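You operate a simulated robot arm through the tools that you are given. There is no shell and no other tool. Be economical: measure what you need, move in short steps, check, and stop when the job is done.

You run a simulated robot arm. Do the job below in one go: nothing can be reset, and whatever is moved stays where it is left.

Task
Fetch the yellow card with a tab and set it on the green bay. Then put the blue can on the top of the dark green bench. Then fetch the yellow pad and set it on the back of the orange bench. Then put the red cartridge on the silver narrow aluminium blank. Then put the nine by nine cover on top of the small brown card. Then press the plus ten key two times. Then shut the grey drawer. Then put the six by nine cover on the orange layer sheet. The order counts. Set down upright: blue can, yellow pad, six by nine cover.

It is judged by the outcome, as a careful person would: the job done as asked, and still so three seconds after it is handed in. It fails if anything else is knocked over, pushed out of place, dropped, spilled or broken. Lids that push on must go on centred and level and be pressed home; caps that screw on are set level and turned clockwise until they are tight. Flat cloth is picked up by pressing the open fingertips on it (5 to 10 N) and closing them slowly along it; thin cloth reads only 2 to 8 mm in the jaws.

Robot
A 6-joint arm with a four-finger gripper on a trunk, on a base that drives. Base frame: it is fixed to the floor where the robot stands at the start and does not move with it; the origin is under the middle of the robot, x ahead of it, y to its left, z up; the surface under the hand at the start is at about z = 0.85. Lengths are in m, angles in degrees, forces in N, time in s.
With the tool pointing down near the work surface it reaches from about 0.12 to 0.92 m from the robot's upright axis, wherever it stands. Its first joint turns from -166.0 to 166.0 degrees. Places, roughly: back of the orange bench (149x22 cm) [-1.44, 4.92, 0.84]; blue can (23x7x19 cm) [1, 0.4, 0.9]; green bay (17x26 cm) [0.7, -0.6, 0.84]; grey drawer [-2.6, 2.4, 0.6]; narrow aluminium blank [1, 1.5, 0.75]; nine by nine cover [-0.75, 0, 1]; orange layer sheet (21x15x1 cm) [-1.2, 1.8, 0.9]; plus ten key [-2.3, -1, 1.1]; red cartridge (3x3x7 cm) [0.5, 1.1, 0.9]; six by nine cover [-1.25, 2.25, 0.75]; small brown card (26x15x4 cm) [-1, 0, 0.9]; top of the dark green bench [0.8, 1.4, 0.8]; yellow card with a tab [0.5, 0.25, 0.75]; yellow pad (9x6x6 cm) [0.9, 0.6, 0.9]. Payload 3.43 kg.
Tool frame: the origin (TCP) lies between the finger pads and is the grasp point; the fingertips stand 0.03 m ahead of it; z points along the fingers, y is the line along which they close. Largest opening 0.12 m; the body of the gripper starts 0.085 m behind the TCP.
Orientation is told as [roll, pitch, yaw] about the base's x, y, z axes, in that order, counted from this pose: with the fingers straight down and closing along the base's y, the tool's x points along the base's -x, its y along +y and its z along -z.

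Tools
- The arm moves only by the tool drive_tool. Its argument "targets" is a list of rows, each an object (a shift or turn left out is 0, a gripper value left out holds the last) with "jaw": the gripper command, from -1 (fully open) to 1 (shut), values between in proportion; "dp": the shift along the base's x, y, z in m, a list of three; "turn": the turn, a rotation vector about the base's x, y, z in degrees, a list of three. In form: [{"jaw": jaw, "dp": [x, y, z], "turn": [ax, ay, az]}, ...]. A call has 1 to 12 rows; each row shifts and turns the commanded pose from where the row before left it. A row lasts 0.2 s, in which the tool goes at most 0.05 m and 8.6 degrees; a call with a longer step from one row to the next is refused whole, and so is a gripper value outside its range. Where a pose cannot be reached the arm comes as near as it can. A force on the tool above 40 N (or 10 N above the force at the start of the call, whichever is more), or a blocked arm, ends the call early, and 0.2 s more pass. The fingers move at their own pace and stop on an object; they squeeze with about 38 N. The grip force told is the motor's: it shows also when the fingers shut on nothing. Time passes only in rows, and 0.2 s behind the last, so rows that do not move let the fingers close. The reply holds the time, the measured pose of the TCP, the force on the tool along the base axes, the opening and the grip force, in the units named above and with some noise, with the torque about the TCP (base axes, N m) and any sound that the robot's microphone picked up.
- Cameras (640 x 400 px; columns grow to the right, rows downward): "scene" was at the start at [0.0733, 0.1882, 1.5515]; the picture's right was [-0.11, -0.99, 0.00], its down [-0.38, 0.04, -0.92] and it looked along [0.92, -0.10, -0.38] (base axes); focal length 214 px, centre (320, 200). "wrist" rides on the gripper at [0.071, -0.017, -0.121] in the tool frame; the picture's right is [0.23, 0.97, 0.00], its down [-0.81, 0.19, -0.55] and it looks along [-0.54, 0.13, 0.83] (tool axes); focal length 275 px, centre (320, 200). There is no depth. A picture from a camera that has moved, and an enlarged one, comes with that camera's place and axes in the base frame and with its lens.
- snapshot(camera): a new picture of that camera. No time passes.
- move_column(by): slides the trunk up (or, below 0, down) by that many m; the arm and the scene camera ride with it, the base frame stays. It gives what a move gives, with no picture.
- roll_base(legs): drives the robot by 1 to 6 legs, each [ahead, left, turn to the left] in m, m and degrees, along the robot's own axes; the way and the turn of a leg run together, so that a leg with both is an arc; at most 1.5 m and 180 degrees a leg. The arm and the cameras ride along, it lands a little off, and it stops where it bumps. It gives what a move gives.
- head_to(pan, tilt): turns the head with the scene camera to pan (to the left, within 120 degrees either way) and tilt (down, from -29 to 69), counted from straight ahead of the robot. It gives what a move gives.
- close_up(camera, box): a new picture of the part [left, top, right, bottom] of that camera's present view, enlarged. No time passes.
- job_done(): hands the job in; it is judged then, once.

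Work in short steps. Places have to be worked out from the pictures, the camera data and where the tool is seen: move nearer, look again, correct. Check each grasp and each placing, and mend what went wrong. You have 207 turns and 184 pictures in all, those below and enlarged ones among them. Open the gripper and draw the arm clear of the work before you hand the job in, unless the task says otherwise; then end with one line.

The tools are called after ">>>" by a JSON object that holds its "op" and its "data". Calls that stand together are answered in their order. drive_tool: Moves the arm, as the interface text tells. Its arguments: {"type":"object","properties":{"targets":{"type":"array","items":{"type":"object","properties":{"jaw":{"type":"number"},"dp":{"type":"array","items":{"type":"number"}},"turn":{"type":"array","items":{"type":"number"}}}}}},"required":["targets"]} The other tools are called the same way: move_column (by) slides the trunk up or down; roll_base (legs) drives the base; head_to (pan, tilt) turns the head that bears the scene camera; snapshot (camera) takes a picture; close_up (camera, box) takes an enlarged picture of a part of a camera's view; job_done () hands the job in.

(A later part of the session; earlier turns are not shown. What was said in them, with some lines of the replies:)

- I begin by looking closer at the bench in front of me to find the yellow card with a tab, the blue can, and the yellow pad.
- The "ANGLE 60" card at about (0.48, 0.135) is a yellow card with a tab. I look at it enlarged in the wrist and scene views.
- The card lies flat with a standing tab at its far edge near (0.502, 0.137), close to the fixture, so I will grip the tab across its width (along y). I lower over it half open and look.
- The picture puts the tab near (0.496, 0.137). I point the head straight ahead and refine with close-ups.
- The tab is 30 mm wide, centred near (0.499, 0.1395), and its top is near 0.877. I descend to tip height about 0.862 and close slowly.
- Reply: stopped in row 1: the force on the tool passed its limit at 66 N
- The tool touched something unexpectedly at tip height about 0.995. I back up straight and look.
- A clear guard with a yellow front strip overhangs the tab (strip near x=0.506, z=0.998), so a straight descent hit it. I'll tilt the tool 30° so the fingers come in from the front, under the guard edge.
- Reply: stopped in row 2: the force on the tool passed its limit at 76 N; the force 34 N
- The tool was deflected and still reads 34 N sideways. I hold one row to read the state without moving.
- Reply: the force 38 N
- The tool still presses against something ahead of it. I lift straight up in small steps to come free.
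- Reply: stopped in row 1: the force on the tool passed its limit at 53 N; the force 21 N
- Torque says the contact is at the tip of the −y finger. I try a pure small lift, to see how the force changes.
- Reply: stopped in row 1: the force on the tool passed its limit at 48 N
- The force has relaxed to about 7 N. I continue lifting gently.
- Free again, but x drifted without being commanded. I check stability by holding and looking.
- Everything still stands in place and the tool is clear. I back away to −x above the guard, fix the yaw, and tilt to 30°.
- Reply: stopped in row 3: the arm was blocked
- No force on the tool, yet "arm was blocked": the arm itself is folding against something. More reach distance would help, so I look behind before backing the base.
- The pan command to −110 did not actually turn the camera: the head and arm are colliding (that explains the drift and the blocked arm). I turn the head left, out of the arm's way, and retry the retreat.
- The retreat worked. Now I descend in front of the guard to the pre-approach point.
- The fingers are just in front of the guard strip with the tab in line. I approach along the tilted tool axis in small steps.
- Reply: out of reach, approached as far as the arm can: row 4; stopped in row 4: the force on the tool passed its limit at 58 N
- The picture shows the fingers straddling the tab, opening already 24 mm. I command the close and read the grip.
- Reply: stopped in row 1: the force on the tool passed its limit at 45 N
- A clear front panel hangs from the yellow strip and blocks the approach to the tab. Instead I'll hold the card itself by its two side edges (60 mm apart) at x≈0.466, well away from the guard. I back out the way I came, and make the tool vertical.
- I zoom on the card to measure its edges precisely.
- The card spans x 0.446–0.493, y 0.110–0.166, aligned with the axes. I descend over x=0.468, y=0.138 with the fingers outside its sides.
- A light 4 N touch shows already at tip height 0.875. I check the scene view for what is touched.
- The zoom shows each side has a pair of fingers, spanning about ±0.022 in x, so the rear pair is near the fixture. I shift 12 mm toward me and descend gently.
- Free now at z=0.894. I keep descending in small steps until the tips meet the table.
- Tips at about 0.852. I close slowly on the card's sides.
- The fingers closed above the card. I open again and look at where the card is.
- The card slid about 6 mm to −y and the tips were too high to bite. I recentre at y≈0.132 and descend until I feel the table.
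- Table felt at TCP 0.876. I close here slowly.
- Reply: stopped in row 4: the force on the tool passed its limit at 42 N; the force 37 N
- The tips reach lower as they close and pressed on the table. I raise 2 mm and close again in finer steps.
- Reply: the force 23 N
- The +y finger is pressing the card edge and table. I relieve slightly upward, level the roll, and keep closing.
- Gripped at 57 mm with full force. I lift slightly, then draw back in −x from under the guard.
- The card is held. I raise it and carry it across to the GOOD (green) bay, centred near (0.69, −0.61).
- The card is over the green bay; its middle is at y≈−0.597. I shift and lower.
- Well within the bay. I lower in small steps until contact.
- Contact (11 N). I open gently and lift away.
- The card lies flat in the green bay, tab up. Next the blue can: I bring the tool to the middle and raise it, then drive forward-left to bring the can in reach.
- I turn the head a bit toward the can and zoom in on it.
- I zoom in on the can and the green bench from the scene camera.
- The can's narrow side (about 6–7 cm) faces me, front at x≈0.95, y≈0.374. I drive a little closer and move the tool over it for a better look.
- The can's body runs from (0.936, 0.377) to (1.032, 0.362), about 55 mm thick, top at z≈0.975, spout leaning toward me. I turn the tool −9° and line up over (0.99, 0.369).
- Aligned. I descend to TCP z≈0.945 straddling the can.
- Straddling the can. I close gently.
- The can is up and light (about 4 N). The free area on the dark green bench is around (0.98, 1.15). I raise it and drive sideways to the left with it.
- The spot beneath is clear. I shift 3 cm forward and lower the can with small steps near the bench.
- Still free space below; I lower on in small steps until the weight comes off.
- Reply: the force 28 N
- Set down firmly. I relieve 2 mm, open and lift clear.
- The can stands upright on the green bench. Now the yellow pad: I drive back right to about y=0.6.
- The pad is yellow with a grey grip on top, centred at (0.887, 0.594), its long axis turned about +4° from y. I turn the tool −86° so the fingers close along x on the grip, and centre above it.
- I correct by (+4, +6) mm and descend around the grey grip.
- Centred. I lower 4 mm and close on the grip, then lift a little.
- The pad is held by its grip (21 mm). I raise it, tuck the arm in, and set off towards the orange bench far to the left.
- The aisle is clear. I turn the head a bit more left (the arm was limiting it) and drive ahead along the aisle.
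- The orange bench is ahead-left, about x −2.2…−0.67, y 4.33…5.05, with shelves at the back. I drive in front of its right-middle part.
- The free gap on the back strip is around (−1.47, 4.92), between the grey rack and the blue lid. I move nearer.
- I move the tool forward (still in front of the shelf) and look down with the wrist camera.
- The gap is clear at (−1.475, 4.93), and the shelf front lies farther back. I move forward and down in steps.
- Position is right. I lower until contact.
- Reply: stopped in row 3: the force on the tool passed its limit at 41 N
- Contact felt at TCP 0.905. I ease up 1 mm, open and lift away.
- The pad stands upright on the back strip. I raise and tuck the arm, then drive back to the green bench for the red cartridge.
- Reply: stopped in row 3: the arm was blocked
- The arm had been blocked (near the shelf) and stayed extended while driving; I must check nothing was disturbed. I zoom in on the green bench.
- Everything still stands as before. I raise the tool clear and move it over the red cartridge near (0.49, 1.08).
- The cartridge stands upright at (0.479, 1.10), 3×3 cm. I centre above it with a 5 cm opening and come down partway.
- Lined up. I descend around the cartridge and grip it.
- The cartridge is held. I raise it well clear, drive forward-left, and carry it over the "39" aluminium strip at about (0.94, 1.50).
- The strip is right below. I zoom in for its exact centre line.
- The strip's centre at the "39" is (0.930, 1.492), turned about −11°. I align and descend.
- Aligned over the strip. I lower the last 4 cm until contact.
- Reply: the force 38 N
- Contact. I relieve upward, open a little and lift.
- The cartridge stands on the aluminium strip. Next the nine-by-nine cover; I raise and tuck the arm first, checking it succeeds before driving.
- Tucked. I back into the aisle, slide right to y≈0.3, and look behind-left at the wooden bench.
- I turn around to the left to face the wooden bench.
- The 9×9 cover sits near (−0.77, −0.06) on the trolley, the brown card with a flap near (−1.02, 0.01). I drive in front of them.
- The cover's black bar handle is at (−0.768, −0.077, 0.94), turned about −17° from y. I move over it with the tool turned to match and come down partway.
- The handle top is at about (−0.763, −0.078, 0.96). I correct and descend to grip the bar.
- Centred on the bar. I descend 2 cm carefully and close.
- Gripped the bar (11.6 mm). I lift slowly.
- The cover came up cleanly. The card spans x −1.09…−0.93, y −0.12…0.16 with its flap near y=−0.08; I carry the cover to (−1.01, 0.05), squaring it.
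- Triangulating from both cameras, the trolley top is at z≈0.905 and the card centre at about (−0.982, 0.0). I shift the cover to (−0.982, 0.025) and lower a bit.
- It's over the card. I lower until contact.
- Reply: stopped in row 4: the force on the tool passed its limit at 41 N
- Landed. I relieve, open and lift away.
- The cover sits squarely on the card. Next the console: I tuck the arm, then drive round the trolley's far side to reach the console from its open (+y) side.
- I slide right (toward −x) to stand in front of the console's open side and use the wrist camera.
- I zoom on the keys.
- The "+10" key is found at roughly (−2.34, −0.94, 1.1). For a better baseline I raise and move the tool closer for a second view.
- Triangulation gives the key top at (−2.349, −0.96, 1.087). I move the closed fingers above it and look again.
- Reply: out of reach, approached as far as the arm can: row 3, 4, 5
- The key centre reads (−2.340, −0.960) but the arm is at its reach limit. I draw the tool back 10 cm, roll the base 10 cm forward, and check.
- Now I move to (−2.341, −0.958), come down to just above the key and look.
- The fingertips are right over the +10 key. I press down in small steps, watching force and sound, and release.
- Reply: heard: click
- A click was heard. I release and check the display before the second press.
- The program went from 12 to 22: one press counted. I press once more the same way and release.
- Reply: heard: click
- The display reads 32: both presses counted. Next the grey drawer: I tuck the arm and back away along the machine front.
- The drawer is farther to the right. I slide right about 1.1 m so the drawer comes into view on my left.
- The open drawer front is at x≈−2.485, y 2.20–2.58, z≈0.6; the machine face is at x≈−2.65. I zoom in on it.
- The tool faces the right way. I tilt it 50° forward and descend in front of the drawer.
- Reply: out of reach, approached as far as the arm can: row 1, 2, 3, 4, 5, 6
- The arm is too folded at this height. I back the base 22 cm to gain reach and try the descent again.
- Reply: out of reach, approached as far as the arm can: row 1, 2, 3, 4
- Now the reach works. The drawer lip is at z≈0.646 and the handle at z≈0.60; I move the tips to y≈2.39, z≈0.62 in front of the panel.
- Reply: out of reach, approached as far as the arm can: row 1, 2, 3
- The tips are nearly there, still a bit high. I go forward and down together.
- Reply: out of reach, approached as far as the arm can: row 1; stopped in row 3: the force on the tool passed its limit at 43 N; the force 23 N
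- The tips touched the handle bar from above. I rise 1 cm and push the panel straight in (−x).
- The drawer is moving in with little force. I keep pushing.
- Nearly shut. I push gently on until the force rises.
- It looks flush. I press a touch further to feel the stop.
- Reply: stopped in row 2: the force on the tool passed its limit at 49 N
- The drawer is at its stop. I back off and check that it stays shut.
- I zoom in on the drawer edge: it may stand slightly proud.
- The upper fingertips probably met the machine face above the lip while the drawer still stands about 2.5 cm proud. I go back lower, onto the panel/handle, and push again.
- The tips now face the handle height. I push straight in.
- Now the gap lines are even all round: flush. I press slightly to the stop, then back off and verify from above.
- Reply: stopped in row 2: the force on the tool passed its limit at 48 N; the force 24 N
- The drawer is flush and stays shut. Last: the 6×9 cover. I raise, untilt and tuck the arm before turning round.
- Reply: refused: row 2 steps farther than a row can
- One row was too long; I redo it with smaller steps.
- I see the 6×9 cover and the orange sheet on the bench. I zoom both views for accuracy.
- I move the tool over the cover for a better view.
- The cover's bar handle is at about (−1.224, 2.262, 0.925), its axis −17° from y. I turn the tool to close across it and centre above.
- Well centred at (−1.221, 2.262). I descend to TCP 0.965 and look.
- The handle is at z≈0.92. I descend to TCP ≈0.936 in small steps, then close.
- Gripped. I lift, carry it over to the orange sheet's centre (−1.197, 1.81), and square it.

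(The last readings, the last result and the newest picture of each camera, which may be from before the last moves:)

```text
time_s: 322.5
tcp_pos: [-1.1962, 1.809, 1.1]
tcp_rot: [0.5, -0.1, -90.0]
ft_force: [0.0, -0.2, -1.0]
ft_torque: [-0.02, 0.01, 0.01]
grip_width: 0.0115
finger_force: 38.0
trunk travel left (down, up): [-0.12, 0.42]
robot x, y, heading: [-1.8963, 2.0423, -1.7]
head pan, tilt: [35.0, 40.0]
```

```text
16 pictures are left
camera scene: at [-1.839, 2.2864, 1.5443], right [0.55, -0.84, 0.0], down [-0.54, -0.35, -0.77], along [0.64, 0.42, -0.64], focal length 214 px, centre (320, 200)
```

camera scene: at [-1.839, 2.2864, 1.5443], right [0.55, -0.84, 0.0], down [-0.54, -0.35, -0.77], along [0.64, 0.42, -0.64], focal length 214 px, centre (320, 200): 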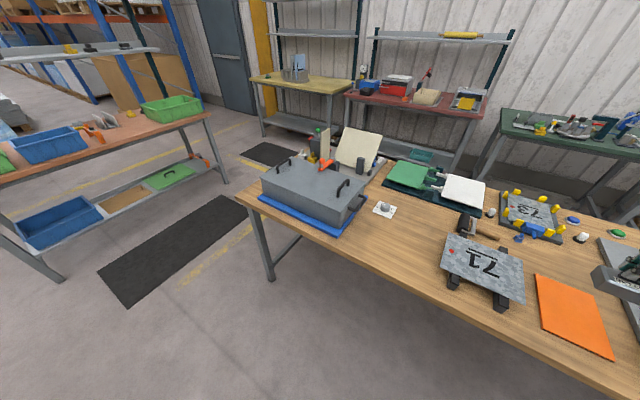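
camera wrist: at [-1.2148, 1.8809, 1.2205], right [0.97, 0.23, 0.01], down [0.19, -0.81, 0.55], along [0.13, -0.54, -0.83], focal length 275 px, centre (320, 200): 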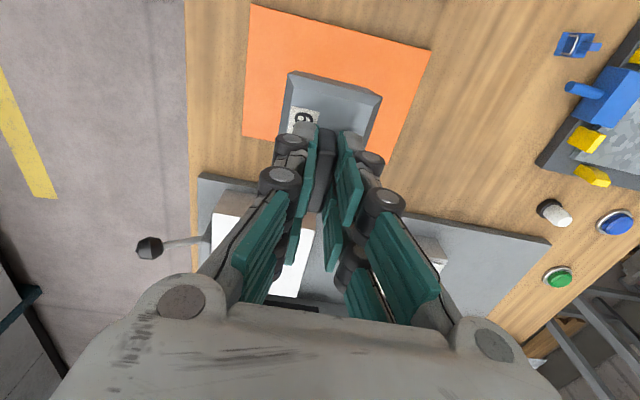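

The sheet's centre is (−1.187, 1.807). I shift 8 mm and lower.

>>> {"op": "drive_tool", "data": {"targets": [{"jaw": 1, "dp": [0.008, -0.002, -0.04]}, {"dp": [0, 0, -0.04]}, {"dp": [0, 0, -0.04]}, {"dp": [0, 0, -0.015]}, {}]}}

>>> {"op": "snapshot", "data": {"camera": "wrist"}}

>>> {"op": "close_up", "data": {"camera": "scene", "box": [500, 230, 640, 370]}}

```text
time_s: 323.7
tcp_pos: [-1.1883, 1.81, 0.9651]
tcp_rot: [0.6, 0.0, -90.0]
ft_force: [0.3, -0.2, -1.1]
ft_torque: [0.02, 0.01, 0.0]
grip_width: 0.0114
finger_force: 38.2
trunk travel left (down, up): [-0.12, 0.42]
robot x, y, heading: [-1.8998, 2.0396, -1.8]
head pan, tilt: [35.0, 40.0]
```

```text
15 pictures are left
camera wrist: at [-1.2071, 1.88, 1.0861], right [0.97, 0.23, 0.01], down [0.19, -0.81, 0.55], along [0.13, -0.54, -0.83], focal length 275 px, centre (320, 200)
```

wrist: 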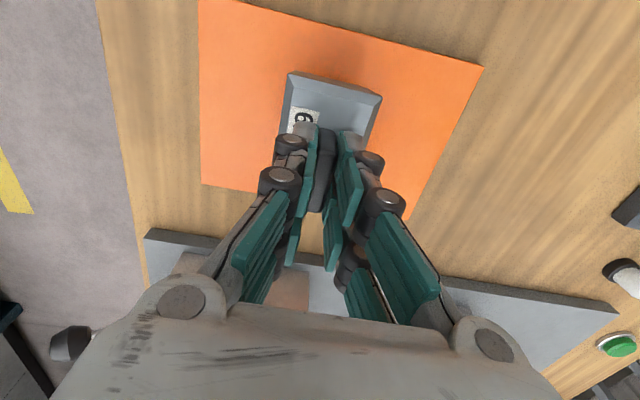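

```text
2.86 times, centred on (570, 300) of scene
camera zoom: at [-1.8394, 2.2862, 1.5444], right [0.55, -0.84, 0.0], down [-0.54, -0.35, -0.77], along [0.64, 0.42, -0.64], focal length 613 px, centre (-394, -86)
```

zoom: 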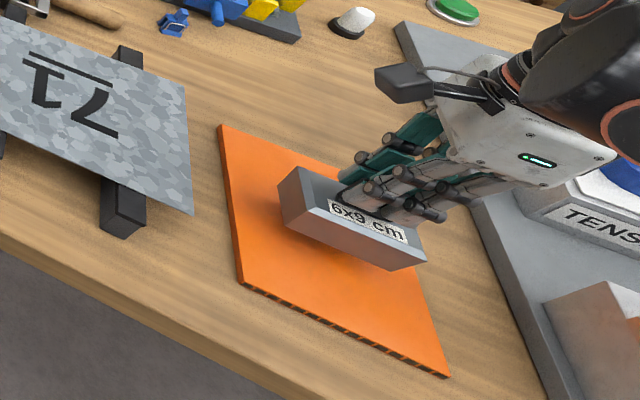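

Centred over the sheet. I lower until contact.

>>> {"op": "drive_tool", "data": {"targets": [{"jaw": 1, "dp": [0, 0, -0.01]}, {"dp": [0, 0, -0.005]}, {"dp": [0, 0, -0.003]}, {"dp": [0, 0, -0.002]}, {}]}}

```text
time_s: 324.9
tcp_pos: [-1.1896, 1.8087, 0.944]
tcp_rot: [0.6, 0.0, -90.0]
ft_force: [1.0, 0.1, 1.8]
ft_torque: [-0.02, -0.02, 0.0]
grip_width: 0.0112
finger_force: 37.9
trunk travel left (down, up): [-0.12, 0.42]
robot x, y, heading: [-1.9002, 2.0406, -2.1]
head pan, tilt: [35.0, 40.0]
```

>>> {"op": "drive_tool", "data": {"targets": [{"jaw": 1, "dp": [0, 0, -0.0015]}, {"dp": [0, 0, -0.0015]}, {}]}}

```text
time_s: 325.7
tcp_pos: [-1.1908, 1.8103, 0.9429]
tcp_rot: [0.5, 0.0, -90.1]
ft_force: [7.3, -2.3, 35.9]
ft_torque: [-0.04, -0.21, -0.01]
grip_width: 0.0119
finger_force: 38.2
trunk travel left (down, up): [-0.12, 0.42]
robot x, y, heading: [-1.8981, 2.0438, -1.9]
head pan, tilt: [35.0, 40.0]
```

It is seated. I ease up, open, and lift away.

>>> {"op": "drive_tool", "data": {"targets": [{"jaw": 1, "dp": [0, 0, 0.002]}, {"jaw": 0.6}, {"jaw": 0.3}, {"jaw": 0.2}, {"dp": [0, 0, 0.02]}, {"dp": [0, 0, 0.04]}, {"dp": [0, 0, 0.045]}, {"dp": [0, 0, 0.045]}, {"dp": [0, 0, 0.045]}, {"dp": [0, 0, 0.045]}, {"dp": [-0.04, 0.02, 0]}, {}]}}

>>> {"op": "snapshot", "data": {"camera": "wrist"}}

>>> {"op": "close_up", "data": {"camera": "scene", "box": [480, 210, 640, 370]}}

>>> {"op": "close_up", "data": {"camera": "scene", "box": [0, 70, 220, 190]}}

```text
time_s: 328.3
tcp_pos: [-1.2321, 1.8267, 1.1851]
tcp_rot: [0.5, 0.0, -90.1]
ft_force: [-0.9, 0.7, 0.3]
ft_torque: [-0.01, -0.07, -0.02]
grip_width: 0.048
finger_force: 0.0
trunk travel left (down, up): [-0.12, 0.42]
robot x, y, heading: [-1.8987, 2.0416, -1.8]
head pan, tilt: [35.0, 40.0]
```

```text
13 pictures are left
camera wrist: at [-1.2501, 1.898, 1.3055], right [0.97, 0.23, 0.01], down [0.19, -0.81, 0.55], along [0.13, -0.54, -0.83], focal length 275 px, centre (320, 200)
```

wrist: 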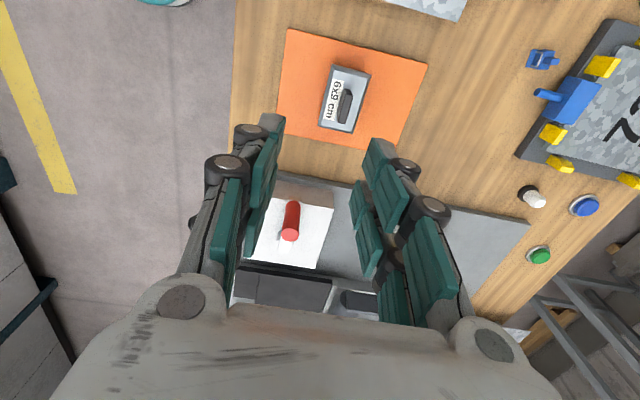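

```text
2.50 times, centred on (560, 290) of scene
camera zoom: at [-1.8402, 2.2865, 1.5443], right [0.55, -0.84, 0.0], down [-0.54, -0.35, -0.77], along [0.64, 0.42, -0.64], focal length 536 px, centre (-280, -25)
```

zoom: 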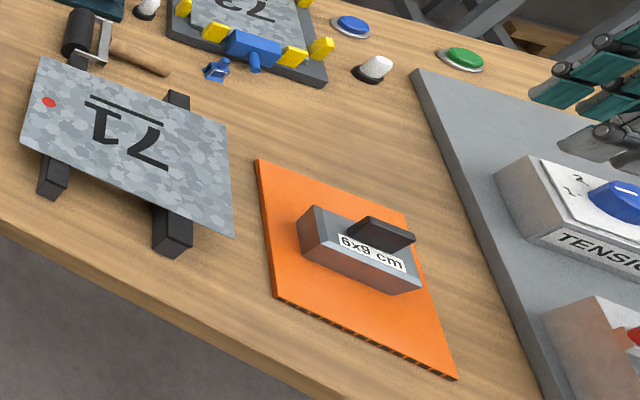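

```text
2.91 times, centred on (110, 130) of scene
camera zoom: at [-1.8402, 2.2865, 1.5443], right [0.55, -0.84, 0.0], down [-0.54, -0.35, -0.77], along [0.64, 0.42, -0.64], focal length 624 px, centre (931, 404)
```

zoom: 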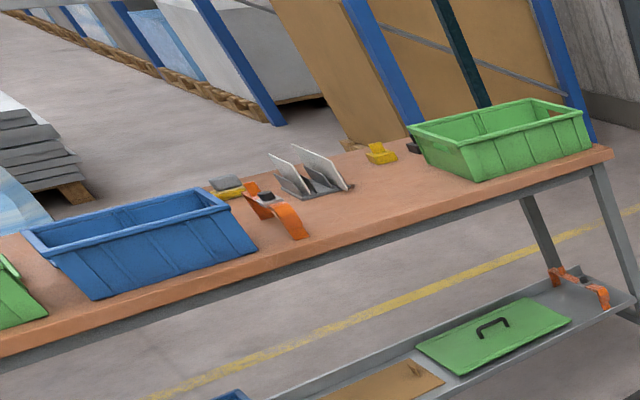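

The 6×9 cover sits upright on the orange sheet, and the pad stands on the orange bench's back with everything there in place. I open the gripper and draw the arm clear.

>>> {"op": "drive_tool", "data": {"targets": [{"jaw": -1, "dp": [-0.045, 0.02, 0]}, {"dp": [-0.045, 0.02, 0]}, {"dp": [-0.045, 0.02, 0]}, {"dp": [-0.045, 0.02, 0]}, {"dp": [-0.03, 0.02, 0]}, {}]}}

```text
time_s: 329.7
tcp_pos: [-1.4405, 1.9288, 1.1835]
tcp_rot: [0.5, 0.0, -90.0]
ft_force: [0.7, 0.9, -0.9]
ft_torque: [-0.02, -0.02, 0.02]
grip_width: 0.1201
finger_force: 0.0
trunk travel left (down, up): [-0.12, 0.42]
robot x, y, heading: [-1.9004, 2.0383, -1.9]
head pan, tilt: [35.0, 40.0]
```

All eight steps are done and the arm is clear, so I hand the job in.

>>> {"op": "job_done", "data": {}}

```text
The job is handed in.
```

All eight steps were done in the order given and the job is handed in; early on, while fetching the yellow card, the gripper hit the fixture's clear guard a few times (up to 76 N), but nothing looked out of place afterwards.
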